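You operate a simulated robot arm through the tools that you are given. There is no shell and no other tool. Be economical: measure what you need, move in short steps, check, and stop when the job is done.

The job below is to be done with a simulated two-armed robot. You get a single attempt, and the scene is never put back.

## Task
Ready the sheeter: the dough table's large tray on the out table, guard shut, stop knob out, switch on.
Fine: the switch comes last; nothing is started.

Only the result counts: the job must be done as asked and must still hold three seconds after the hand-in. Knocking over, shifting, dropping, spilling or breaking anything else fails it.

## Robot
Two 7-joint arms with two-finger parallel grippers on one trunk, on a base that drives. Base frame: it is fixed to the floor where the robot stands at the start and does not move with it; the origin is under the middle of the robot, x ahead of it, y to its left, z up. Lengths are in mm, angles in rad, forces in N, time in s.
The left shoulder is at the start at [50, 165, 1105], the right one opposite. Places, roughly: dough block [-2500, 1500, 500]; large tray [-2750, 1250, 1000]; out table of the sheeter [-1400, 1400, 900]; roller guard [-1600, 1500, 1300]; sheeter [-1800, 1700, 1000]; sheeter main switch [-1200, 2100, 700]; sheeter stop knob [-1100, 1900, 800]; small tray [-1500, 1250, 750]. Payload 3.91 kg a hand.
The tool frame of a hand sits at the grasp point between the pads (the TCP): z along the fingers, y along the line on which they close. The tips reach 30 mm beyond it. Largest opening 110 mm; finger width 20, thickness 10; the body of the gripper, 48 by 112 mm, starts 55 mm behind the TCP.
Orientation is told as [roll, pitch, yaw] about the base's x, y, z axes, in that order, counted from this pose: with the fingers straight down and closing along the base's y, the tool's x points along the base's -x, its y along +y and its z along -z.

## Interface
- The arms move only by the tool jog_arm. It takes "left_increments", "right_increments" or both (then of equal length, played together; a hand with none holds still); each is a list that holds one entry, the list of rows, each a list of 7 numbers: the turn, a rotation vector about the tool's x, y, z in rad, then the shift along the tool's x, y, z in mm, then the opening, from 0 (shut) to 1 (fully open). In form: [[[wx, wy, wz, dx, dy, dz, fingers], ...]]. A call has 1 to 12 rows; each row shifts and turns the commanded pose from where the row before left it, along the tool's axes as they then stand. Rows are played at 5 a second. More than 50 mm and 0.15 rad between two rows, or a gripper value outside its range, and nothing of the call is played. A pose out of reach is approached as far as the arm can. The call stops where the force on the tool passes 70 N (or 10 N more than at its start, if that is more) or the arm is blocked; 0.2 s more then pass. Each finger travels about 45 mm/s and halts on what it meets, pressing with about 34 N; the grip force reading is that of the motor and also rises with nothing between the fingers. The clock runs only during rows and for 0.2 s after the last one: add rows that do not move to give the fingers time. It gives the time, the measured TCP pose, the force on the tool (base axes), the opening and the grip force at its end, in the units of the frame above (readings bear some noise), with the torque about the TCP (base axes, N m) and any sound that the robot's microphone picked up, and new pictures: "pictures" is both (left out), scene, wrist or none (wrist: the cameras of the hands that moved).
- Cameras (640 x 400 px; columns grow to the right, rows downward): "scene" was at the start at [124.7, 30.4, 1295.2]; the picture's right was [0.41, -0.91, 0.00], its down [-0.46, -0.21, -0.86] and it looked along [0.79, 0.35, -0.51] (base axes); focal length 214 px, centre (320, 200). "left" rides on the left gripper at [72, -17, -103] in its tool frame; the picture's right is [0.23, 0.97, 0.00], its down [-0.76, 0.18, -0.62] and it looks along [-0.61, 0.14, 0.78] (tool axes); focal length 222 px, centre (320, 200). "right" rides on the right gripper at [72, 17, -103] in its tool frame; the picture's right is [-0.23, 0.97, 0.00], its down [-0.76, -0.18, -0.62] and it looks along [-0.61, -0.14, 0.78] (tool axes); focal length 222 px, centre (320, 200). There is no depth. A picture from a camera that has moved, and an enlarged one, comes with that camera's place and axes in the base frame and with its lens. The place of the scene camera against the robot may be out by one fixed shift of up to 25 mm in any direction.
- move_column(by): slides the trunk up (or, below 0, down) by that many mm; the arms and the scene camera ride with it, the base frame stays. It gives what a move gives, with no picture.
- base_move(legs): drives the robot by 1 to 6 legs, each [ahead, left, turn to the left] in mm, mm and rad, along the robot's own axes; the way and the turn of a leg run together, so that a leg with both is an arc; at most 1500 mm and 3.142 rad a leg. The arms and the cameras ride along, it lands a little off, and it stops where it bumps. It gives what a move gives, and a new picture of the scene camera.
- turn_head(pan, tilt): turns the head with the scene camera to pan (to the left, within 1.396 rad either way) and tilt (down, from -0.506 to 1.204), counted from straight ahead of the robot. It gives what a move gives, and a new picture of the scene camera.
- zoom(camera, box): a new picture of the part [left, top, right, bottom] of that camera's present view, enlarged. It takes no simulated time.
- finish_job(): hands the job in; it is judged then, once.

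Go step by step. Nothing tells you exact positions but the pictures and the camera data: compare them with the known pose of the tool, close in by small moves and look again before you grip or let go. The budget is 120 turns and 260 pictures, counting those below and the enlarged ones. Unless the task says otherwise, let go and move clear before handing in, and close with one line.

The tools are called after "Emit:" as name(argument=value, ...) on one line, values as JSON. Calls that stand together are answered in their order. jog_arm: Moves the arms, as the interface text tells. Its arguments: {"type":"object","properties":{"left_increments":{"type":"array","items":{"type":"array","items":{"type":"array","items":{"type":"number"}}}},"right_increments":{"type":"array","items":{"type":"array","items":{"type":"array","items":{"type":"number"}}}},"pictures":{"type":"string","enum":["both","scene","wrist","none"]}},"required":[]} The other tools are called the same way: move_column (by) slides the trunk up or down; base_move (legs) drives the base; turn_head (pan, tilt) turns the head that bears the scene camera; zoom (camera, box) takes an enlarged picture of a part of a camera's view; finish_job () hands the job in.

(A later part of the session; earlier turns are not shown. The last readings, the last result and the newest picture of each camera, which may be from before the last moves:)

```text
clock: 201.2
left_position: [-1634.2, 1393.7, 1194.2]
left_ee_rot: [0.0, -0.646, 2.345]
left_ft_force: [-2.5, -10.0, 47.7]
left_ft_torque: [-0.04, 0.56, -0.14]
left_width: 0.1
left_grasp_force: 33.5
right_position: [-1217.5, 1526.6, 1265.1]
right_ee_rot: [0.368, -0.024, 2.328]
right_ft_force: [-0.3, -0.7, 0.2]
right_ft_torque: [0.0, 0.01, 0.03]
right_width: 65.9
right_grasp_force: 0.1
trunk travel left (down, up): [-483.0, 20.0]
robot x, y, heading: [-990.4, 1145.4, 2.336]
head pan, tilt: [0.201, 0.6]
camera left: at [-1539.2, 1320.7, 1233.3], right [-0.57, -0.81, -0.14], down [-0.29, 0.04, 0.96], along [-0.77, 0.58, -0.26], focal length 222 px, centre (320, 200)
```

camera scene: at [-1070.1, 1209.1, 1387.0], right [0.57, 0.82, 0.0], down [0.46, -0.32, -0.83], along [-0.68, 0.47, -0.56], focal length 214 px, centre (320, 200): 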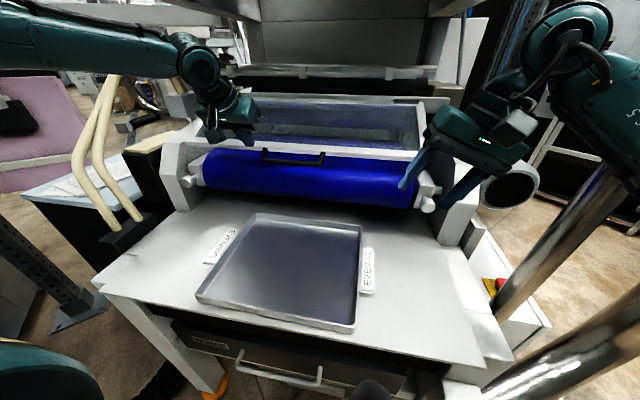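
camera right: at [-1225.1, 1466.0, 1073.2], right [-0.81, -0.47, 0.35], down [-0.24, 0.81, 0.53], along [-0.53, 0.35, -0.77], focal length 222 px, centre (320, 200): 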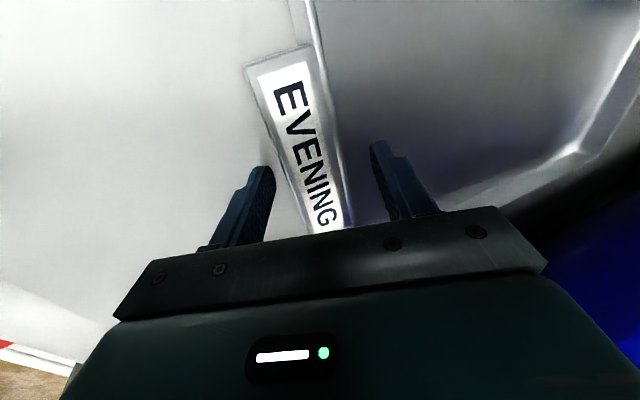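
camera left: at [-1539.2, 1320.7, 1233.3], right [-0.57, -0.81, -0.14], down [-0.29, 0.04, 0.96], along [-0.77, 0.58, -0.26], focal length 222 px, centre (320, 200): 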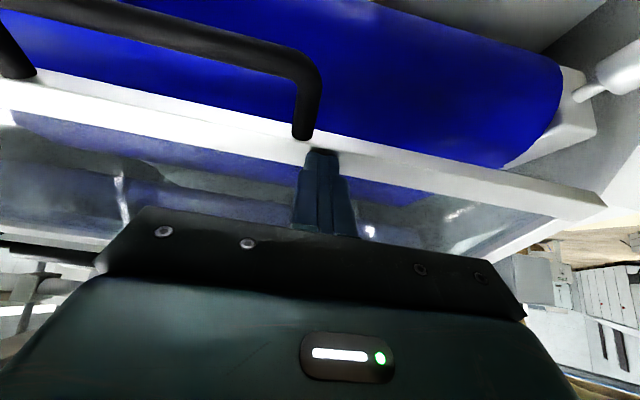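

Pressed with 48 N and the frame doesn't give: the guard is shut on its stop. I'll lift off, back away, and put both hands straight down for the knob.

Emit:
jog_arm(left_increments=[[[0, 0, 0, -11.6, 0, -16.2, 0], [0, 0, 0, -11.6, 0, -16.2, 0], [0, 0, 0, -11.6, 0, -16.2, 0], [0, 0, 0, 0, 0, 0, 0]]], pictures="none")

Emit:
base_move(legs=[[-420, 0, 0]])

Emit:
jog_arm(left_increments=[[[0, 0.125, 0, 0, 0, 0, 0], [0, 0.125, 0, 0, 0, 0, 0], [0, 0.125, 0, 0, 0, 0, 0], [0, 0.125, 0, 0, 0, 0, 0], [0, 0.118, 0, 0, 0, 0, 0], [0, 0, 0, 50, 0, 0, 0], [0, 0, 0, 50, 0, 0, 0], [0, 0, 0, 50, 0, 0, 0], [0, 0, 0, 50, 0, 0, 0], [0, 0, 0, 0, 0, 0, 0]]], right_increments=[[[0.12, 0, 0, 0, 0, 0, 0.6], [0.12, 0, 0, 0, 0, 0, 0.8], [0.12, 0, 0, 0, 0, 0, 1], [0, 0, 0, 0, 0, 0, 1], [0, 0, 0, 0, 0, 0, 1], [0, 0, 0, 20, 0, 0, 1], [0, 0, 0, 20, 0, 0, 1], [0, 0, 0, 20, 0, 0, 1], [0, 0, 0, 0, 0, 0, 1], [0, 0, 0, 0, 0, 0, 1]]], pictures="scene")

```text
clock: 202.2
left_position: [-1636.2, 1395.7, 1241.0]
left_ee_rot: [0.001, -0.616, 2.343]
left_ft_force: [0.3, 0.1, -0.7]
left_ft_torque: [0.01, -0.01, 0.01]
left_width: 0.0
left_grasp_force: 34.2
right_position: [-1221.0, 1528.7, 1262.8]
right_ee_rot: [0.37, -0.016, 2.327]
right_ft_force: [0.1, -0.7, 0.0]
right_ft_torque: [0.03, -0.02, 0.0]
right_width: 66.0
right_grasp_force: 0.1
trunk travel left (down, up): [-483.0, 20.0]
robot x, y, heading: [-988.8, 1145.0, 2.336]
head pan, tilt: [0.201, 0.6]
```

```text
clock: 204.8
left_position: [-1346.9, 1098.7, 1241.0]
left_ee_rot: [0.0, -0.618, 2.336]
left_ft_force: [-0.7, 0.4, 0.0]
left_ft_torque: [-0.03, -0.02, 0.01]
left_width: 0.1
left_grasp_force: 33.5
right_position: [-931.6, 1229.1, 1261.4]
right_ee_rot: [0.368, -0.016, 2.321]
right_ft_force: [-0.2, -0.2, 0.3]
right_ft_torque: [0.0, 0.03, -0.01]
right_width: 66.0
right_grasp_force: 0.2
trunk travel left (down, up): [-483.0, 20.0]
robot x, y, heading: [-701.4, 839.3, 2.325]
head pan, tilt: [0.201, 0.6]
camera scene: at [-781.0, 907.5, 1447.0], right [0.57, 0.82, 0.0], down [0.46, -0.32, -0.83], along [-0.68, 0.47, -0.56], focal length 214 px, centre (320, 200)
```

scene: 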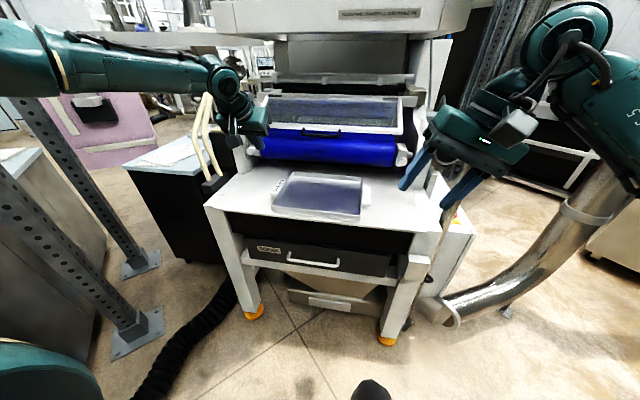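

```text
clock: 207.0
left_position: [-1185.5, 912.5, 1229.4]
left_ee_rot: [0.001, 0.0, 2.339]
left_ft_force: [-0.4, 0.2, -0.6]
left_ft_torque: [-0.02, -0.04, 0.0]
left_width: 0.0
left_grasp_force: 34.3
left hand out of reach, approached as far as the arm can: row 3, 4, 5
right_position: [-891.6, 1186.2, 1262.0]
right_ee_rot: [0.008, -0.017, 2.32]
right_ft_force: [0.0, -0.7, 0.4]
right_ft_torque: [0.02, -0.01, -0.01]
right_width: 109.8
right_grasp_force: 0.0
trunk travel left (down, up): [-483.0, 20.0]
robot x, y, heading: [-699.7, 844.0, 2.329]
head pan, tilt: [0.201, 0.6]
camera scene: at [-781.8, 908.4, 1446.8], right [0.57, 0.82, 0.0], down [0.46, -0.32, -0.82], along [-0.68, 0.47, -0.57], focal length 214 px, centre (320, 200)
```

scene: 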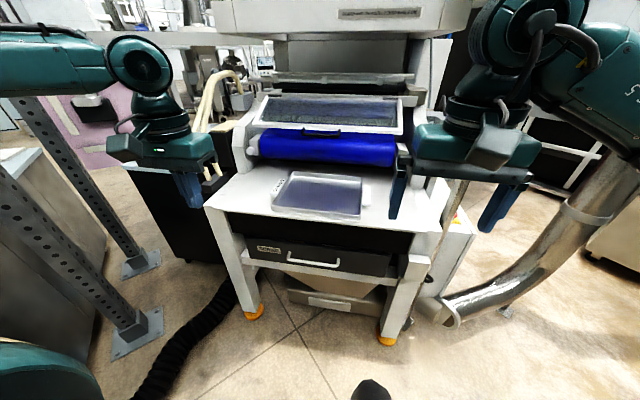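

Now to the knob: I'll move to the front-right of the control box, turned toward it, and look.

Emit:
base_move(legs=[[0, -596, 0], [300, 0, 0.36]])

Emit:
turn_head(pan=0.0, tilt=0.7)

```text
clock: 212.0
left_position: [-990.4, 1324.7, 1230.4]
left_ee_rot: [0.001, 0.002, 2.692]
left_ft_force: [-0.7, 0.0, 0.4]
left_ft_torque: [-0.03, 0.0, 0.01]
left_width: 0.0
left_grasp_force: 33.9
right_position: [-808.1, 1681.8, 1262.0]
right_ee_rot: [0.006, -0.016, 2.676]
right_ft_force: [-0.9, -0.2, 0.2]
right_ft_torque: [0.01, 0.0, -0.01]
right_width: 109.8
right_grasp_force: 0.0
trunk travel left (down, up): [-483.0, 20.0]
robot x, y, heading: [-507.6, 1424.7, 2.685]
head pan, tilt: [0.201, 0.6]
camera scene: at [-609.7, 1455.2, 1446.9], right [0.25, 0.97, 0.0], down [0.55, -0.14, -0.82], along [-0.8, 0.21, -0.57], focal length 214 px, centre (320, 200)
```

scene: 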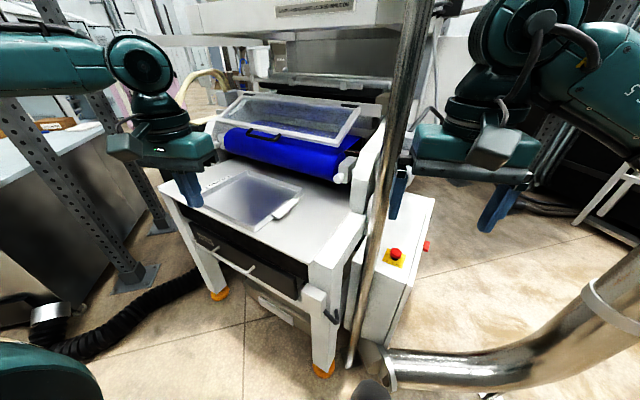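

```text
clock: 212.8
left_position: [-988.8, 1323.5, 1230.5]
left_ee_rot: [0.001, -0.002, 2.693]
left_ft_force: [0.1, -0.3, 1.1]
left_ft_torque: [0.02, -0.01, 0.03]
left_width: 0.0
left_grasp_force: 34.4
right_position: [-806.4, 1680.4, 1261.5]
right_ee_rot: [0.007, -0.018, 2.676]
right_ft_force: [-0.4, -0.6, 0.0]
right_ft_torque: [0.04, 0.0, 0.01]
right_width: 109.8
right_grasp_force: 0.0
trunk travel left (down, up): [-483.0, 20.0]
robot x, y, heading: [-510.5, 1428.7, 2.679]
head pan, tilt: [0.0, 0.7]
camera scene: at [-599.8, 1470.0, 1438.3], right [0.44, 0.9, 0.0], down [0.58, -0.28, -0.77], along [-0.69, 0.34, -0.64], focal length 214 px, centre (320, 200)
```

scene: 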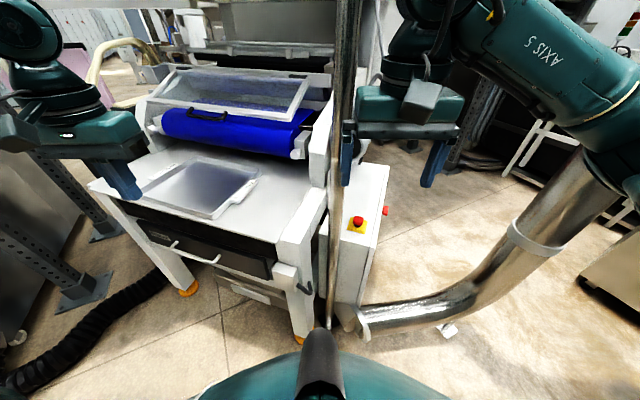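

The knob is at about (-1063, 1865, 800); a vertical pole stands at about (-1032, 1725) and I'll keep it between my arms. Driving in to put the right hand over the knob.

Emit:
base_move(legs=[[235, -65, 0]])

Emit:
turn_head(pan=-0.2, tilt=0.9)

Emit:
zoom(camera="right", box=[0, 0, 640, 400])

```text
clock: 214.6
left_position: [-1154.4, 1473.5, 1230.5]
left_ee_rot: [0.003, -0.001, 2.688]
left_ft_force: [-0.6, -1.2, 0.2]
left_ft_torque: [0.02, 0.02, -0.01]
left_width: 0.2
left_grasp_force: 33.9
right_position: [-970.1, 1830.9, 1261.9]
right_ee_rot: [0.008, -0.017, 2.667]
right_ft_force: [0.0, -0.1, 1.7]
right_ft_torque: [0.05, 0.02, -0.01]
right_width: 109.7
right_grasp_force: 0.1
trunk travel left (down, up): [-483.0, 20.0]
robot x, y, heading: [-677.0, 1577.8, 2.682]
head pan, tilt: [0.0, 0.7]
stopped in leg 1: the robot was blocked; the commanded pose is now the measured one
camera scene: at [-764.3, 1617.5, 1438.5], right [0.45, 0.89, 0.0], down [0.58, -0.29, -0.77], along [-0.69, 0.34, -0.64], focal length 214 px, centre (320, 200)
```

scene: 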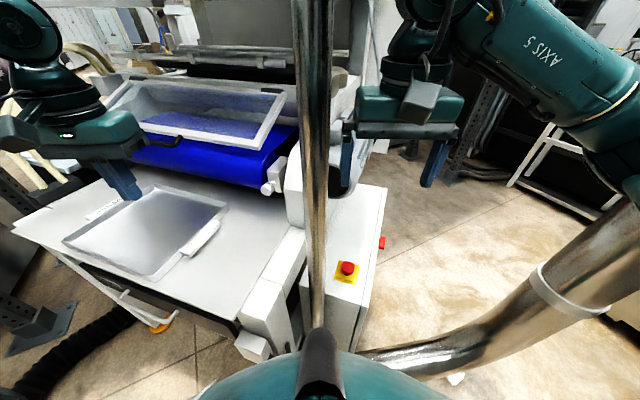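

```text
clock: 215.3
left_position: [-1155.7, 1474.9, 1230.9]
left_ee_rot: [0.002, 0.0, 2.687]
left_ft_force: [0.8, -0.2, 0.1]
left_ft_torque: [0.03, -0.01, -0.01]
left_width: 0.0
left_grasp_force: 33.6
right_position: [-971.7, 1832.0, 1260.9]
right_ee_rot: [0.007, -0.016, 2.665]
right_ft_force: [-0.1, 1.0, 0.3]
right_ft_torque: [-0.02, 0.01, 0.06]
right_width: 109.9
right_grasp_force: 0.0
trunk travel left (down, up): [-483.0, 20.0]
robot x, y, heading: [-673.1, 1573.8, 2.678]
head pan, tilt: [-0.201, 0.901]
camera scene: at [-749.1, 1627.4, 1422.2], right [0.62, 0.79, 0.0], down [0.62, -0.48, -0.62], along [-0.49, 0.38, -0.78], focal length 214 px, centre (320, 200)
```

scene: 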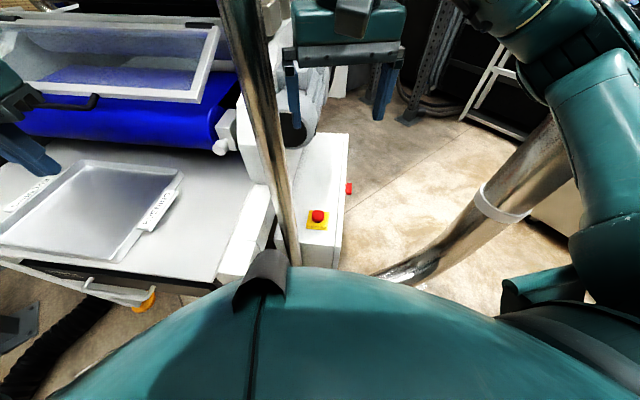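

```text
1.00 times, centred on (320, 200) of right (not enlarged: the box is as wide or as high as the picture)
camera zoom: at [-912.5, 1784.0, 1363.4], right [-0.65, -0.76, 0.01], down [-0.59, 0.51, 0.63], along [-0.49, 0.4, -0.77], focal length 222 px, centre (320, 200)
```

zoom: 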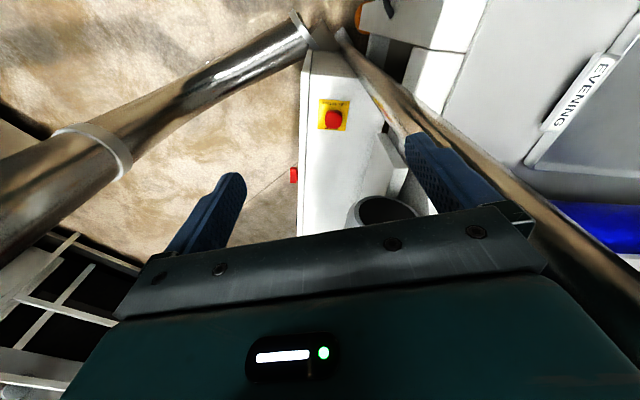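

Base stops about 35 mm short, but the arm can reach: the knob is about 502 mm ahead, 84 mm right. I'll lower the trunk 150 mm and bring the right hand out over it, stopping well above.

Emit:
move_column(by=-150)

Emit:
jog_arm(right_increments=[[[0, 0, 0, 0, 0, 45, 1], [0, 0, 0, 0, 0, 45, 1], [0, 0, 0, 0, 0, 45, 1], [0, 0, 0, -40, 4, 25, 1], [0, 0, 0, -40, 4, 25, 1], [0, 0, 0, -43, 5, 25, 1], [0, 0, 0, 0, 0, 0, 1]]], pictures="both")

```text
clock: 217.0
left_position: [-1155.5, 1473.7, 1081.1]
left_ee_rot: [0.001, -0.002, 2.685]
left_ft_force: [0.3, 0.3, -0.5]
left_ft_torque: [-0.04, 0.01, -0.02]
left_width: 0.0
left_grasp_force: 33.5
right_position: [-971.4, 1830.6, 1110.8]
right_ee_rot: [0.006, -0.016, 2.669]
right_ft_force: [0.2, -0.8, -0.1]
right_ft_torque: [0.01, 0.0, -0.01]
right_width: 109.8
right_grasp_force: 0.0
trunk travel left (down, up): [-333.0, 170.0]
robot x, y, heading: [-676.0, 1574.7, 2.681]
head pan, tilt: [-0.201, 0.901]
```

```text
clock: 218.6
left_position: [-1155.4, 1473.8, 1079.9]
left_ee_rot: [0.002, 0.0, 2.688]
left_ft_force: [-1.1, -0.3, -0.1]
left_ft_torque: [-0.02, 0.0, 0.03]
left_width: 0.1
left_grasp_force: 33.9
right_position: [-1093.4, 1874.7, 900.8]
right_ee_rot: [0.007, -0.017, 2.67]
right_ft_force: [0.6, 0.2, 0.2]
right_ft_torque: [0.0, -0.01, 0.01]
right_width: 109.9
right_grasp_force: 0.1
trunk travel left (down, up): [-333.0, 170.0]
robot x, y, heading: [-678.5, 1577.2, 2.68]
head pan, tilt: [-0.201, 0.901]
camera scene: at [-748.8, 1627.3, 1272.2], right [0.62, 0.79, 0.0], down [0.62, -0.48, -0.62], along [-0.49, 0.38, -0.78], focal length 214 px, centre (320, 200)
camera right: at [-1033.5, 1827.8, 1004.1], right [-0.65, -0.76, 0.01], down [-0.59, 0.5, 0.63], along [-0.49, 0.4, -0.77], focal length 222 px, centre (320, 200)
```

scene: 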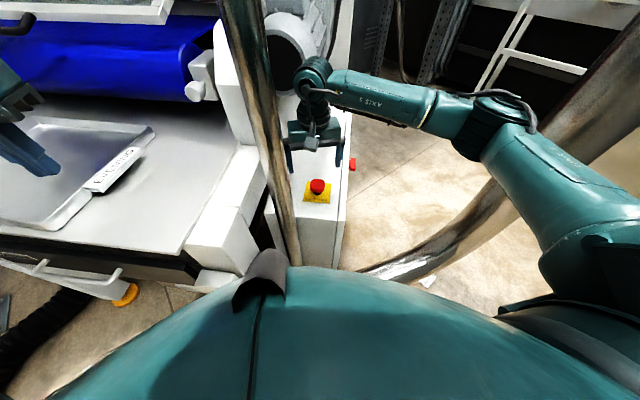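
right: 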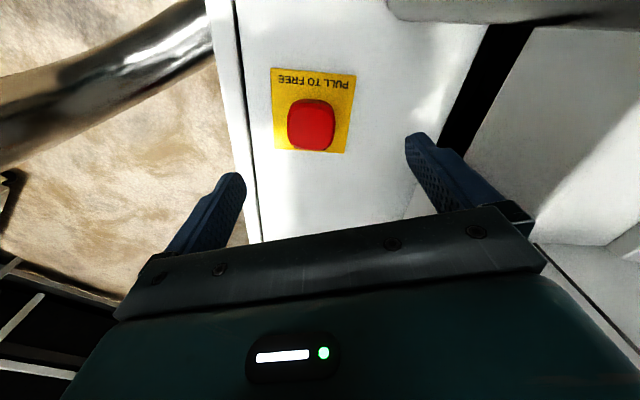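

Knob centre is at about (-1089, 1881, 796). I'll shift 7 mm right and lower to TCP 820 for another look.

Emit:
jog_arm(right_increments=[[[0, 0, 0, 1, -7, 20, 1], [0, 0, 0, 0, 0, 30, 1], [0, 0, 0, 0, 0, 30, 1], [0, 0, 0, 0, 0, 0, 1]]], pictures="both")

```text
clock: 219.6
left_position: [-1155.7, 1474.9, 1080.5]
left_ee_rot: [0.002, 0.0, 2.686]
left_ft_force: [0.5, 1.4, 0.2]
left_ft_torque: [0.02, 0.01, 0.02]
left_width: 0.1
left_grasp_force: 33.4
right_position: [-1088.7, 1882.2, 822.6]
right_ee_rot: [0.007, -0.016, 2.667]
right_ft_force: [0.5, 0.6, -0.3]
right_ft_torque: [0.0, -0.01, -0.02]
right_width: 110.0
right_grasp_force: 0.0
trunk travel left (down, up): [-333.0, 170.0]
robot x, y, heading: [-676.8, 1575.9, 2.676]
head pan, tilt: [-0.201, 0.901]
camera scene: at [-748.9, 1627.3, 1272.2], right [0.62, 0.79, 0.0], down [0.62, -0.48, -0.62], along [-0.49, 0.38, -0.78], focal length 214 px, centre (320, 200)
camera right: at [-1029.6, 1834.4, 924.9], right [-0.65, -0.76, 0.01], down [-0.59, 0.51, 0.63], along [-0.49, 0.4, -0.77], focal length 222 px, centre (320, 200)
```

scene: 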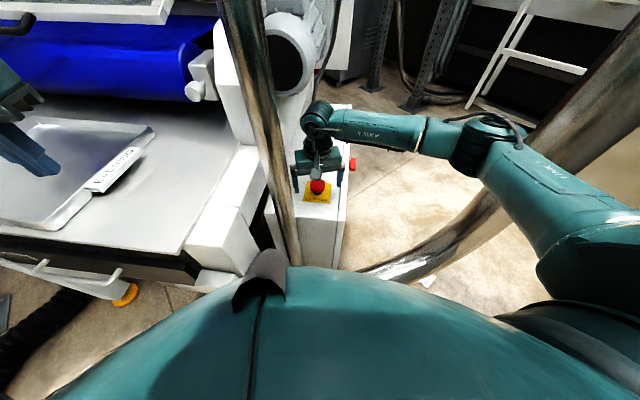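
right: 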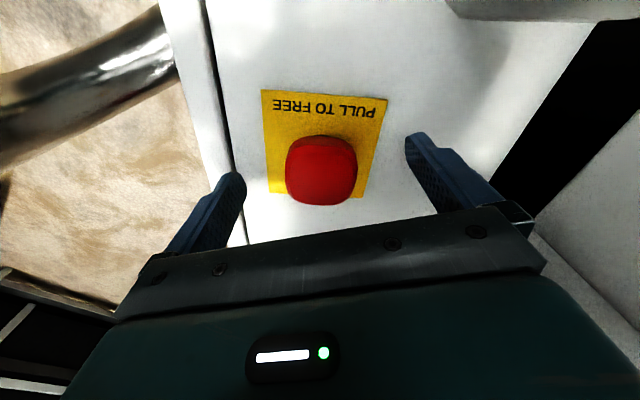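

Centred. Lowering 20 mm and closing on the knob.

Emit:
jog_arm(right_increments=[[[0, 0, 0, 0, 0, 10, 1], [0, 0, 0, 0, 0, 10, 1], [0, 0, 0, 0, 0, 0, 0.6], [0, 0, 0, 0, 0, 0, 0.3], [0, 0, 0, 0, 0, 0, 0], [0, 0, 0, 0, 0, 0, 0], [0, 0, 0, 0, 0, 0, 0]]], pictures="wrist")

```text
clock: 221.2
left_position: [-1150.9, 1474.3, 1083.2]
left_ee_rot: [0.002, -0.004, 2.686]
left_ft_force: [-0.1, 1.0, 0.1]
left_ft_torque: [-0.02, -0.02, -0.01]
left_width: 0.0
left_grasp_force: 34.2
right_position: [-1085.7, 1886.0, 810.1]
right_ee_rot: [0.002, -0.028, 2.663]
right_ft_force: [13.7, 23.4, 55.0]
right_ft_torque: [2.13, -1.89, 0.13]
right_width: 53.3
right_grasp_force: 23.5
trunk travel left (down, up): [-333.0, 170.0]
robot x, y, heading: [-675.6, 1571.3, 2.681]
head pan, tilt: [-0.201, 0.901]
camera right: at [-1027.4, 1837.4, 911.8], right [-0.65, -0.76, 0.01], down [-0.58, 0.5, 0.64], along [-0.49, 0.41, -0.76], focal length 222 px, centre (320, 200)
```

right: 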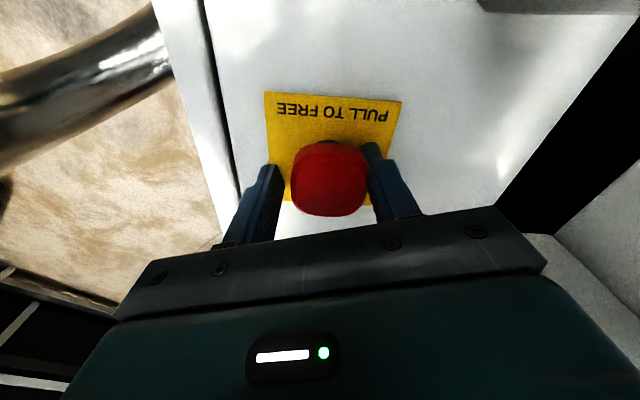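

The fingertips are on the plate (55 N). I'll raise a few mm and let the grip settle.

Emit:
jog_arm(right_increments=[[[0, 0, 0, 0, 0, -8, 0.5], [0, 0, 0, 0, 0, -2, 0.5], [0, 0, 0, 0, 0, 0, 0.2], [0, 0, 0, 0, 0, 0, 0], [0, 0, 0, 0, 0, 0, 0]]], pictures="wrist")

```text
clock: 222.4
left_position: [-1156.3, 1474.1, 1080.3]
left_ee_rot: [0.0, -0.002, 2.688]
left_ft_force: [0.3, 0.3, 0.4]
left_ft_torque: [-0.01, -0.01, 0.01]
left_width: 0.2
left_grasp_force: 33.8
right_position: [-1087.7, 1880.4, 810.0]
right_ee_rot: [0.009, -0.01, 2.671]
right_ft_force: [4.5, -6.6, -6.2]
right_ft_torque: [0.1, -0.01, -0.17]
right_width: 41.6
right_grasp_force: 45.2
trunk travel left (down, up): [-333.0, 170.0]
robot x, y, heading: [-674.3, 1571.8, 2.678]
head pan, tilt: [-0.201, 0.901]
camera right: at [-1028.0, 1832.7, 913.7], right [-0.64, -0.77, 0.01], down [-0.59, 0.51, 0.63], along [-0.49, 0.4, -0.78], focal length 222 px, centre (320, 200)
```

right: 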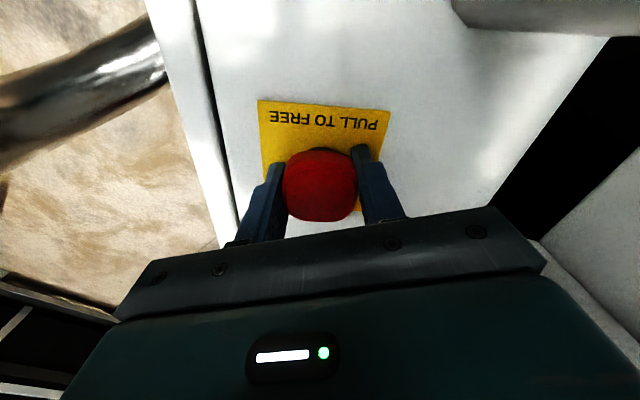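

Knob gripped (41.6 mm). Pulling up gently.

Emit:
jog_arm(right_increments=[[[0, 0, 0, 0, 0, -3, 0], [0, 0, 0, 0, 0, -3, 0], [0, 0, 0, 0, 0, -3, 0], [0, 0, 0, 0, 0, 0, 0]]], pictures="wrist")

```text
clock: 223.4
left_position: [-1156.9, 1473.5, 1078.4]
left_ee_rot: [0.0, 0.001, 2.688]
left_ft_force: [-0.8, 0.2, 0.3]
left_ft_torque: [0.01, 0.0, -0.01]
left_width: 0.1
left_grasp_force: 34.1
right_position: [-1085.9, 1880.3, 817.7]
right_ee_rot: [0.008, -0.007, 2.672]
right_ft_force: [2.1, -23.5, -31.9]
right_ft_torque: [0.73, 0.5, 0.0]
right_width: 41.5
right_grasp_force: 45.3
trunk travel left (down, up): [-333.0, 170.0]
robot x, y, heading: [-678.9, 1570.2, 2.681]
head pan, tilt: [-0.201, 0.901]
camera right: at [-1028.5, 1832.8, 921.0], right [-0.64, -0.77, 0.01], down [-0.59, 0.5, 0.63], along [-0.48, 0.4, -0.78], focal length 222 px, centre (320, 200)
```

right: 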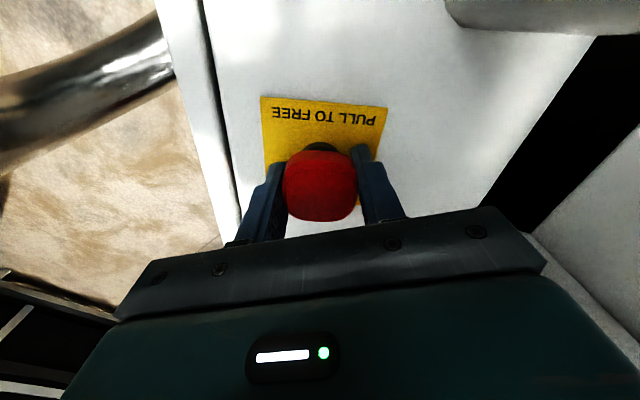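

It has moved up about 8 mm with 32 N of pull. A little more to see whether it is at its end.

Emit:
jog_arm(right_increments=[[[0, 0, 0, 0, 0, -2, 0], [0, 0, 0, 0, 0, -2, 0], [0, 0, 0, 0, 0, 0, 0], [0, 0, 0, 0, 0, 0, 0]]], pictures="wrist")

```text
clock: 224.4
left_position: [-1158.7, 1473.6, 1079.2]
left_ee_rot: [0.001, 0.004, 2.688]
left_ft_force: [0.7, 0.3, -0.4]
left_ft_torque: [-0.02, -0.01, -0.01]
left_width: 0.0
left_grasp_force: 34.0
right_position: [-1086.5, 1879.5, 818.8]
right_ee_rot: [0.004, -0.004, 2.669]
right_ft_force: [-9.6, -23.9, -42.0]
right_ft_torque: [0.37, -0.26, -0.18]
right_width: 41.6
right_grasp_force: 44.8
trunk travel left (down, up): [-333.0, 170.0]
robot x, y, heading: [-674.5, 1576.6, 2.68]
head pan, tilt: [-0.201, 0.901]
camera right: at [-1029.1, 1832.8, 923.1], right [-0.64, -0.76, 0.01], down [-0.59, 0.51, 0.63], along [-0.48, 0.4, -0.78], focal length 222 px, centre (320, 200)
```

right: 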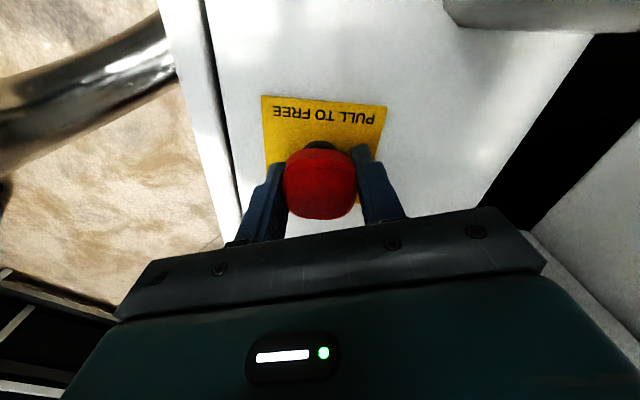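

Only 1 mm more with force at 42 N; probably the end stop. I'll pull once more to rule out a detent.

Emit:
jog_arm(right_increments=[[[0, 0, 0, 0, 0, -2, 0], [0, 0, 0, 0, 0, -2, 0], [0, 0, 0, 0, 0, -2, 0], [0, 0, 0, 0, 0, 0, 0], [0, 0, 0, 0, 0, 0, 0]]], pictures="wrist")

```text
clock: 225.6
left_position: [-1158.9, 1476.0, 1078.8]
left_ee_rot: [0.0, 0.004, 2.687]
left_ft_force: [-0.6, -0.5, -0.5]
left_ft_torque: [0.02, -0.03, 0.0]
left_width: 0.0
left_grasp_force: 33.7
right_position: [-1086.7, 1879.7, 826.1]
right_ee_rot: [0.004, -0.005, 2.67]
right_ft_force: [-11.3, -24.6, -42.8]
right_ft_torque: [0.41, -0.14, -0.15]
right_width: 41.7
right_grasp_force: 45.4
trunk travel left (down, up): [-333.0, 170.0]
robot x, y, heading: [-678.9, 1572.0, 2.681]
head pan, tilt: [-0.201, 0.901]
camera right: at [-1029.1, 1833.0, 929.8], right [-0.64, -0.77, 0.01], down [-0.59, 0.51, 0.63], along [-0.48, 0.4, -0.78], focal length 222 px, centre (320, 200)
```

right: 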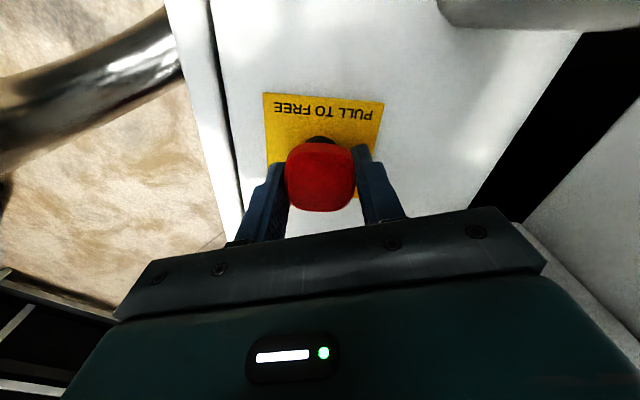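

The fingers slipped slightly, so the knob is at its upper stop. I'll open and rise to compare its height with before.

Emit:
jog_arm(right_increments=[[[0, 0, 0, 0, 0, 0, 0.5], [0, 0, 0, 0, 0, 0, 1], [0, 0, 0, 0, 0, 0, 1], [0, 0, 0, 0, 0, -40, 1], [0, 0, 0, 0, 0, -40, 1], [0, 0, 0, 0, 0, 0, 1]]], pictures="wrist")

Emit:
zoom(camera="scene", box=[285, 165, 365, 215])

```text
clock: 227.0
left_position: [-1156.1, 1475.0, 1080.1]
left_ee_rot: [0.002, 0.001, 2.689]
left_ft_force: [-1.0, -0.6, -0.2]
left_ft_torque: [-0.01, 0.02, -0.03]
left_width: 0.0
left_grasp_force: 33.6
right_position: [-1084.4, 1882.1, 912.4]
right_ee_rot: [0.007, -0.015, 2.666]
right_ft_force: [-0.3, -0.3, 0.5]
right_ft_torque: [0.0, -0.01, 0.02]
right_width: 110.0
right_grasp_force: 0.0
trunk travel left (down, up): [-333.0, 170.0]
robot x, y, heading: [-677.0, 1574.1, 2.684]
head pan, tilt: [-0.201, 0.901]
camera right: at [-1025.5, 1834.0, 1015.3], right [-0.65, -0.76, 0.01], down [-0.59, 0.51, 0.63], along [-0.49, 0.4, -0.77], focal length 222 px, centre (320, 200)
```

right: 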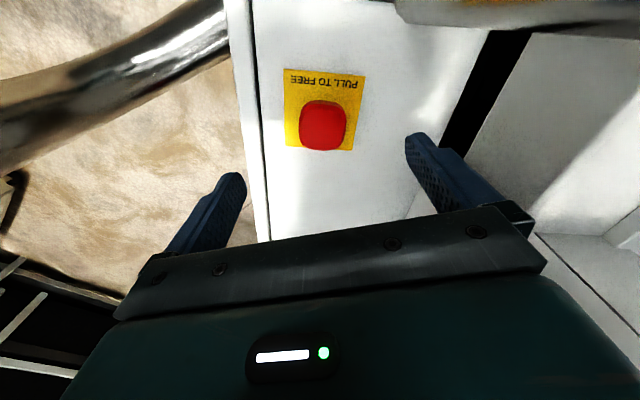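

```text
8.00 times, centred on (325, 190) of scene
camera zoom: at [-749.0, 1627.3, 1272.1], right [0.62, 0.79, 0.0], down [0.62, -0.48, -0.62], along [-0.49, 0.38, -0.78], focal length 1716 px, centre (280, 280)
```

zoom: 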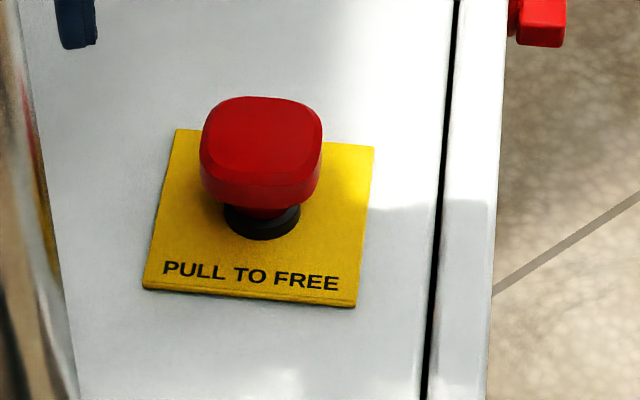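

I'll return to the earlier viewing pose (TCP z 822) to compare the knob's apparent size and position directly.

Emit:
jog_arm(right_increments=[[[0, 0, 0, -4, 1, 45, 1], [0, 0, 0, 0, 0, 44.5, 1], [0, 0, 0, 0, 0, 0, 1]]], pictures="wrist")

```text
clock: 227.8
left_position: [-1155.4, 1474.5, 1081.0]
left_ee_rot: [0.002, 0.0, 2.688]
left_ft_force: [-0.2, 0.3, -0.1]
left_ft_torque: [0.0, 0.02, 0.03]
left_width: 0.0
left_grasp_force: 34.1
right_position: [-1093.2, 1883.0, 822.8]
right_ee_rot: [0.007, -0.016, 2.668]
right_ft_force: [0.6, 0.9, -0.1]
right_ft_torque: [0.0, 0.0, -0.03]
right_width: 110.0
right_grasp_force: 0.0
trunk travel left (down, up): [-333.0, 170.0]
robot x, y, heading: [-677.7, 1575.0, 2.685]
head pan, tilt: [-0.201, 0.901]
camera right: at [-1034.2, 1835.3, 924.4], right [-0.65, -0.76, 0.01], down [-0.59, 0.5, 0.63], along [-0.49, 0.4, -0.77], focal length 222 px, centre (320, 200)
```

right: 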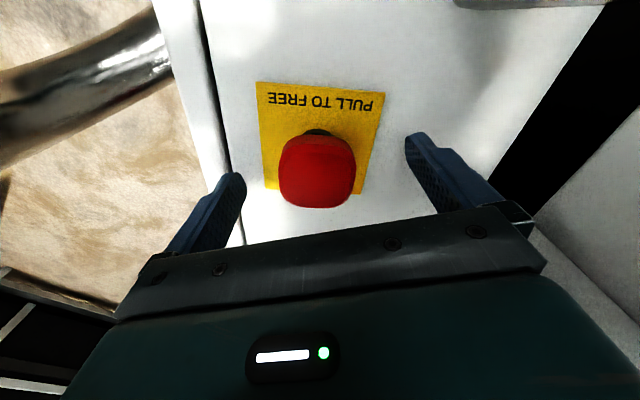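

The knob now looks clearly larger and shows its black neck: it is out. I'll retract the right hand upward, raise the trunk and back away.

Emit:
jog_arm(right_increments=[[[0, 0, 0, 0, 0, -45, 1], [0, 0, 0, 0, 0, -45, 1], [0, 0, 0, 0, 0, -45, 1], [0, 0, 0, 0, 0, -45, 1], [0, 0, 0, 0, 0, -45, 1], [0, 0, 0, 40, 0, -30, 1], [0, 0, 0, 40, 0, -30, 1], [0, 0, 0, 40, 0, 0, 1], [0, 0, 0, 0, 0, 0, 1]]], pictures="none")

Emit:
move_column(by=150)

Emit:
base_move(legs=[[-350, 0, 0], [0, 0, -1.08], [0, -310, 0]])

```text
clock: 229.8
left_position: [-1154.4, 1474.1, 1081.0]
left_ee_rot: [0.002, 0.001, 2.688]
left_ft_force: [-0.1, 0.5, 0.5]
left_ft_torque: [0.01, 0.04, -0.02]
left_width: 0.1
left_grasp_force: 33.8
right_position: [-981.7, 1827.9, 1106.2]
right_ee_rot: [0.009, -0.016, 2.666]
right_ft_force: [0.3, -0.7, 0.2]
right_ft_torque: [0.01, -0.02, 0.0]
right_width: 110.0
right_grasp_force: 0.0
trunk travel left (down, up): [-333.0, 170.0]
robot x, y, heading: [-675.2, 1575.7, 2.68]
head pan, tilt: [-0.201, 0.901]
```

```text
clock: 231.6
left_position: [-1154.5, 1474.8, 1230.2]
left_ee_rot: [0.002, 0.001, 2.688]
left_ft_force: [-0.6, 0.1, 0.3]
left_ft_torque: [0.02, 0.01, -0.01]
left_width: 0.0
left_grasp_force: 33.9
right_position: [-980.9, 1827.9, 1255.7]
right_ee_rot: [0.008, -0.015, 2.668]
right_ft_force: [0.5, 0.3, -0.4]
right_ft_torque: [0.05, -0.02, 0.02]
right_width: 110.0
right_grasp_force: 0.1
trunk travel left (down, up): [-483.0, 20.0]
robot x, y, heading: [-678.1, 1572.4, 2.674]
head pan, tilt: [-0.201, 0.901]
```

```text
clock: 238.3
left_position: [-369.1, 1798.8, 1229.8]
left_ee_rot: [0.0, 0.001, 1.616]
left_ft_force: [-0.1, 0.3, -0.4]
left_ft_torque: [0.0, 0.03, 0.03]
left_width: 0.2
left_grasp_force: 34.9
right_position: [24.6, 1814.6, 1256.5]
right_ee_rot: [0.008, -0.016, 1.595]
right_ft_force: [0.0, 0.8, 0.0]
right_ft_torque: [0.02, -0.02, 0.0]
right_width: 110.2
right_grasp_force: 0.1
trunk travel left (down, up): [-483.0, 20.0]
robot x, y, heading: [-48.9, 1425.4, 1.612]
head pan, tilt: [-0.201, 0.901]
camera scene: at [-27.7, 1523.3, 1422.1], right [0.99, -0.16, 0.0], down [-0.13, -0.77, -0.62], along [0.1, 0.61, -0.78], focal length 214 px, centre (320, 200)
```

scene: 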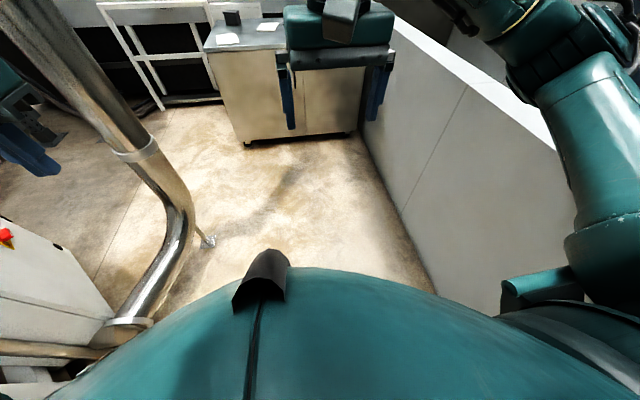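

Driving around to the switch side by the path that worked before.

Emit:
base_move(legs=[[1460, -60, 0], [0, 0, 1.39], [0, -110, 0], [1050, 0, 0], [0, 0, 0.92]])

Emit:
turn_head(pan=0.3, tilt=0.6)

```text
clock: 257.2
left_position: [-1143.5, 2627.7, 1231.1]
left_ee_rot: [0.001, -0.001, -2.32]
left_ft_force: [0.0, 0.5, -0.8]
left_ft_torque: [0.03, -0.01, -0.02]
left_width: 0.0
left_grasp_force: 34.6
right_position: [-1430.1, 2897.3, 1255.9]
right_ee_rot: [0.006, -0.015, -2.339]
right_ft_force: [-0.5, -0.2, 0.5]
right_ft_torque: [0.0, -0.02, 0.01]
right_width: 109.9
right_grasp_force: 0.0
trunk travel left (down, up): [-483.0, 20.0]
robot x, y, heading: [-1098.0, 3117.0, -2.332]
head pan, tilt: [-0.201, 0.901]
camera scene: at [-1167.1, 3044.7, 1422.1], right [-0.57, 0.82, 0.0], down [0.64, 0.45, -0.62], along [-0.51, -0.36, -0.78], focal length 214 px, centre (320, 200)
```

scene: 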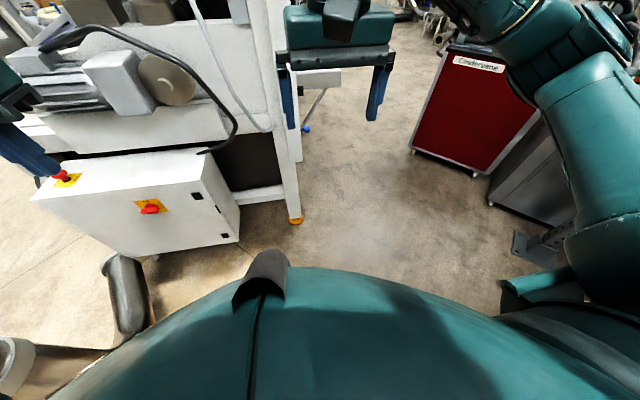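

```text
clock: 258.1
left_position: [-1142.8, 2628.7, 1231.5]
left_ee_rot: [0.001, 0.0, -2.321]
left_ft_force: [-0.7, -0.6, 0.3]
left_ft_torque: [0.0, 0.0, 0.01]
left_width: 0.0
left_grasp_force: 34.0
right_position: [-1428.5, 2898.0, 1254.3]
right_ee_rot: [0.007, -0.016, -2.34]
right_ft_force: [0.0, 0.2, 0.1]
right_ft_torque: [0.0, 0.03, -0.01]
right_width: 110.1
right_grasp_force: 0.0
trunk travel left (down, up): [-483.0, 20.0]
robot x, y, heading: [-1101.1, 3115.1, -2.33]
head pan, tilt: [0.3, 0.6]
camera scene: at [-1144.6, 3008.8, 1446.9], right [-0.9, 0.44, 0.0], down [0.25, 0.51, -0.82], along [-0.37, -0.74, -0.57], focal length 214 px, centre (320, 200)
```

scene: 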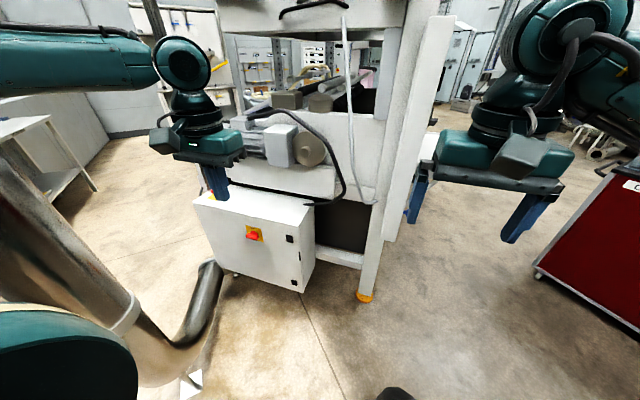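

The switch is about 765 mm ahead and 600 mm left of me. Here in free space I'll first pitch the left hand to horizontal while extending it.

Emit:
jog_arm(left_increments=[[[0, -0.143, 0, -20, 0, 1, 0], [0, -0.143, 0, -19.6, 0, 4.2, 0], [0, -0.143, 0, -18.7, 0, 7, 0], [0, -0.143, 0, -17.5, 0, 9.6, 0], [0, -0.143, 0, -16, 0, 12, 0], [0, -0.143, 0, -14, 0, 14, 0.3], [0, -0.143, 0, -12, 0, 16, 0.5], [0, -0.143, 0, -9.6, 0, 17.5, 0.5], [0, -0.143, 0, -7, 0, 18.7, 0.5], [0, -0.143, 0, -4.2, 0, 19.6, 0.5], [0, -0.141, 0, 0, 0, 0, 0.5], [0, 0, 0, 0, 0, 0, 0.5]]], right_increments=[[[0, 0, 0, 20, 0, 0, 1], [0, 0, 0, 20, 0, 0, 1], [0, 0, 0, 20, 0, 0, 1], [0, 0, 0, 20, 0, 0, 1], [0, 0, 0, 0, 0, 0, 1], [0, 0, 0, 0, 0, 0, 1], [0, 0, 0, 0, 0, 0, 1], [0, 0, 0, 0, 0, 0, 1], [0, 0, 0, 0, 0, 0, 1], [0, 0, 0, 0, 0, 0, 1], [0, 0, 0, 0, 0, 0, 1], [0, 0, 0, 0, 0, 0, 1]]], pictures="both")

```text
clock: 260.7
left_position: [-1279.6, 2484.0, 1217.0]
left_ee_rot: [3.043, -1.57, 0.919]
left_ft_force: [0.3, -0.1, 0.6]
left_ft_torque: [0.01, 0.01, -0.02]
left_width: 54.9
left_grasp_force: 0.1
right_position: [-1373.3, 2955.5, 1255.0]
right_ee_rot: [0.006, -0.016, -2.34]
right_ft_force: [0.1, 0.7, 0.7]
right_ft_torque: [0.02, 0.02, 0.05]
right_width: 110.0
right_grasp_force: 0.1
trunk travel left (down, up): [-483.0, 20.0]
robot x, y, heading: [-1097.7, 3116.7, -2.333]
head pan, tilt: [0.3, 0.6]
camera scene: at [-1144.6, 3008.9, 1446.9], right [-0.9, 0.44, 0.0], down [0.25, 0.51, -0.83], along [-0.37, -0.74, -0.56], focal length 214 px, centre (320, 200)
camera right: at [-1309.9, 2998.6, 1357.6], right [0.54, -0.84, 0.01], down [-0.65, -0.41, 0.63], along [-0.53, -0.35, -0.77], focal length 222 px, centre (320, 200)
camera left: at [-1222.4, 2570.7, 1143.1], right [0.71, -0.66, -0.23], down [0.56, 0.34, 0.76], along [-0.43, -0.67, 0.61], focal length 222 px, centre (320, 200)
```

scene: 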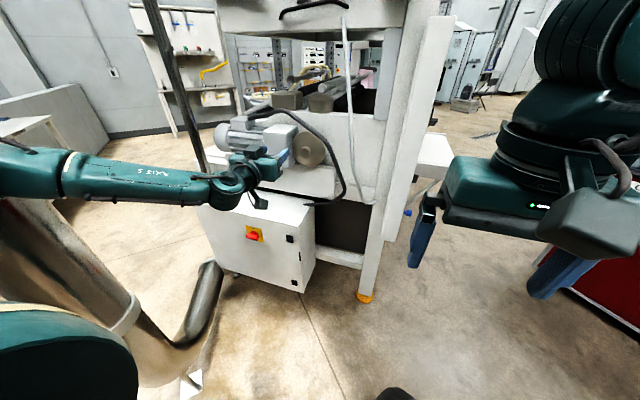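
right: 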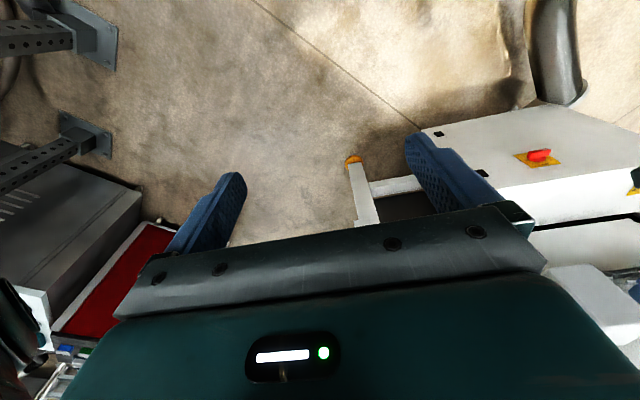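
left: 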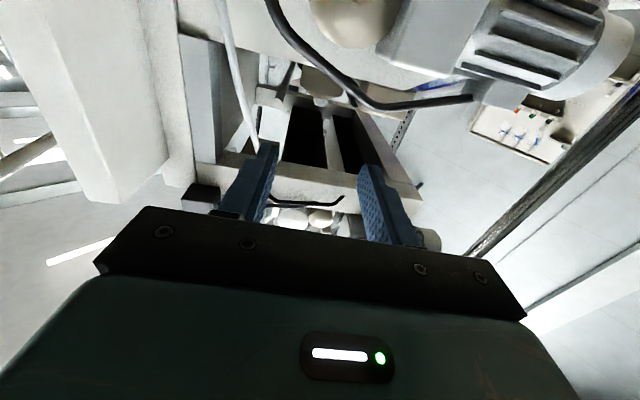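

The hand is horizontal. I'll pre-roll it -90° about its axis so it can grip the horizontal bar and later turn it clockwise.

Emit:
jog_arm(left_increments=[[[0, 0, -0.143, 0, 0, 0, 0.5], [0, 0, -0.143, 0, 0, 0, 0.5], [0, 0, -0.143, 0, 0, 0, 0.5], [0, 0, -0.143, 0, 0, 0, 0.5], [0, 0, -0.143, 0, 0, 0, 0.5], [0, 0, -0.143, 0, 0, 0, 0.5], [0, 0, -0.143, 0, 0, 0, 0.5], [0, 0, -0.143, 0, 0, 0, 0.5], [0, 0, -0.143, 0, 0, 0, 0.5], [0, 0, -0.143, 0, 0, 0, 0.5], [0, 0, -0.141, 0, 0, 0, 0.5], [0, 0, 0, 0, 0, 0, 0.5]]], pictures="both")

```text
clock: 263.3
left_position: [-1230.4, 2489.2, 1316.9]
left_ee_rot: [-1.561, -0.007, -0.753]
left_ft_force: [-0.1, -0.5, 0.1]
left_ft_torque: [0.0, 0.03, 0.02]
left_width: 55.1
left_grasp_force: 0.0
left hand out of reach, approached as far as the arm can: row 8, 9, 10, 11
right_position: [-1373.2, 2955.9, 1254.2]
right_ee_rot: [0.007, -0.016, -2.341]
right_ft_force: [0.4, 0.3, 0.4]
right_ft_torque: [0.02, -0.04, -0.01]
right_width: 110.1
right_grasp_force: 0.0
trunk travel left (down, up): [-483.0, 20.0]
robot x, y, heading: [-1099.3, 3117.8, -2.332]
head pan, tilt: [0.3, 0.6]
camera scene: at [-1144.7, 3008.7, 1446.9], right [-0.9, 0.44, 0.0], down [0.25, 0.51, -0.82], along [-0.37, -0.74, -0.57], focal length 214 px, centre (320, 200)
camera left: at [-1214.0, 2613.5, 1333.7], right [-0.16, 0.16, -0.97], down [0.98, -0.07, -0.17], along [-0.09, -0.98, -0.15], focal length 222 px, centre (320, 200)
```

scene: 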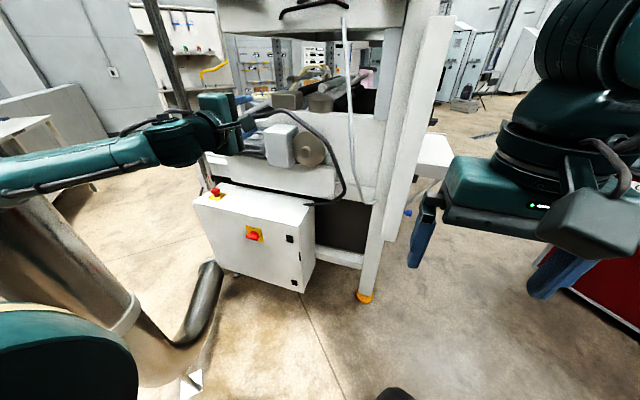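
left: 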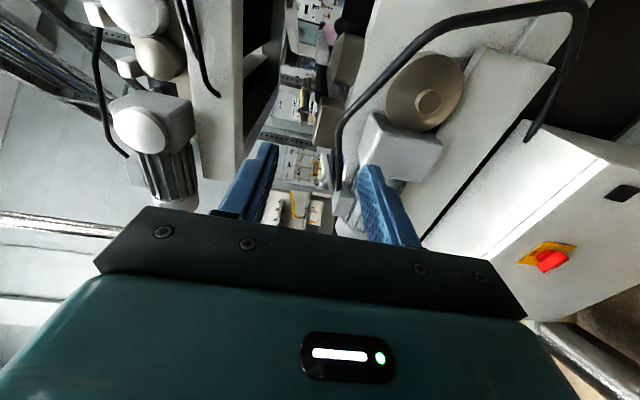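

The roll orientation is right but that spot is out of reach at this height. I'll lower the hand with the arm and see whether it comes back on target.

Emit:
jog_arm(left_increments=[[[0, 0, 0, 0, 45, 0, 0.5], [0, 0, 0, 0, 45, 0, 0.5], [0, 0, 0, 0, 45, 0, 0.5], [0, 0, 0, 0, 45, 0, 0.5], [0, 0, 0, 0, 45, 0, 0.5], [0, 0, 0, 0, 0, 0, 0.5]]], pictures="scene")

```text
clock: 264.7
left_position: [-1152.0, 2486.3, 1217.8]
left_ee_rot: [-1.572, -0.003, -0.752]
left_ft_force: [0.1, 0.3, 0.2]
left_ft_torque: [0.0, -0.03, 0.0]
left_width: 55.0
left_grasp_force: 0.0
left hand out of reach, approached as far as the arm can: row 1, 2, 3, 4
right_position: [-1373.4, 2956.7, 1255.3]
right_ee_rot: [0.008, -0.016, -2.339]
right_ft_force: [0.7, 0.5, 0.1]
right_ft_torque: [-0.01, 0.01, -0.04]
right_width: 110.3
right_grasp_force: 0.2
trunk travel left (down, up): [-483.0, 20.0]
robot x, y, heading: [-1095.6, 3115.2, -2.328]
head pan, tilt: [0.3, 0.6]
camera scene: at [-1145.0, 3009.2, 1446.9], right [-0.9, 0.44, 0.0], down [0.25, 0.51, -0.83], along [-0.37, -0.74, -0.56], focal length 214 px, centre (320, 200)
```

scene: 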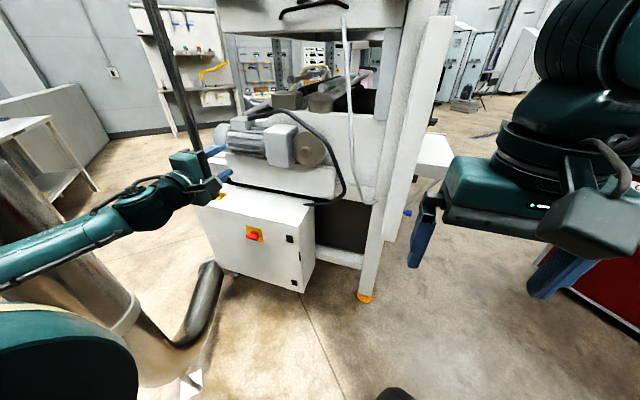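

With -90° roll the elbow swings out toward the pipe, which is risky. I'll instead restore the natural roll and test rolling the other way (+90°): I can grip the bar by its two ends and turn it that way.

Emit:
jog_arm(left_increments=[[[0, 0, 0.143, 0, 0, 0, 0.5], [0, 0, 0.143, 0, 0, 0, 0.5], [0, 0, 0.143, 0, 0, 0, 0.5], [0, 0, 0.143, 0, 0, 0, 0.5], [0, 0, 0.143, 0, 0, 0, 0.5], [0, 0, 0.143, 0, 0, 0, 0.5], [0, 0, 0.143, 0, 0, 0, 0.5], [0, 0, 0.143, 0, 0, 0, 0.5], [0, 0, 0.143, 0, 0, 0, 0.5], [0, 0, 0.143, 0, 0, 0, 0.5], [0, 0, 0.141, 0, 0, 0, 0.7], [0, 0, 0, 40, -30, -20, 0.8]]], pictures="none")

Emit:
jog_arm(left_increments=[[[0, 0, 0.143, 40, -30, -20, 0.8], [0, 0, 0.143, 30, -30, -20, 0.8], [0, 0, 0.143, 0, 0, 0, 0.8], [0, 0, 0.143, 0, 0, 0, 0.8], [0, 0, 0.143, 0, 0, 0, 0.8], [0, 0, 0.143, 0, 0, 0, 0.8], [0, 0, 0.143, 0, 0, 0, 0.8], [0, 0, 0.143, 0, 0, 0, 0.8], [0, 0, 0.143, 0, 0, 0, 0.8], [0, 0, 0.143, 0, 0, 0, 0.8], [0, 0, 0.141, 0, 0, 0, 0.8], [0, 0, 0, 0, 0, 0, 0.8]]], pictures="scene")

```text
refused: row 12 steps farther than a row can; nothing moved
```

```text
refused: row 1 steps farther than a row can; nothing moved
```

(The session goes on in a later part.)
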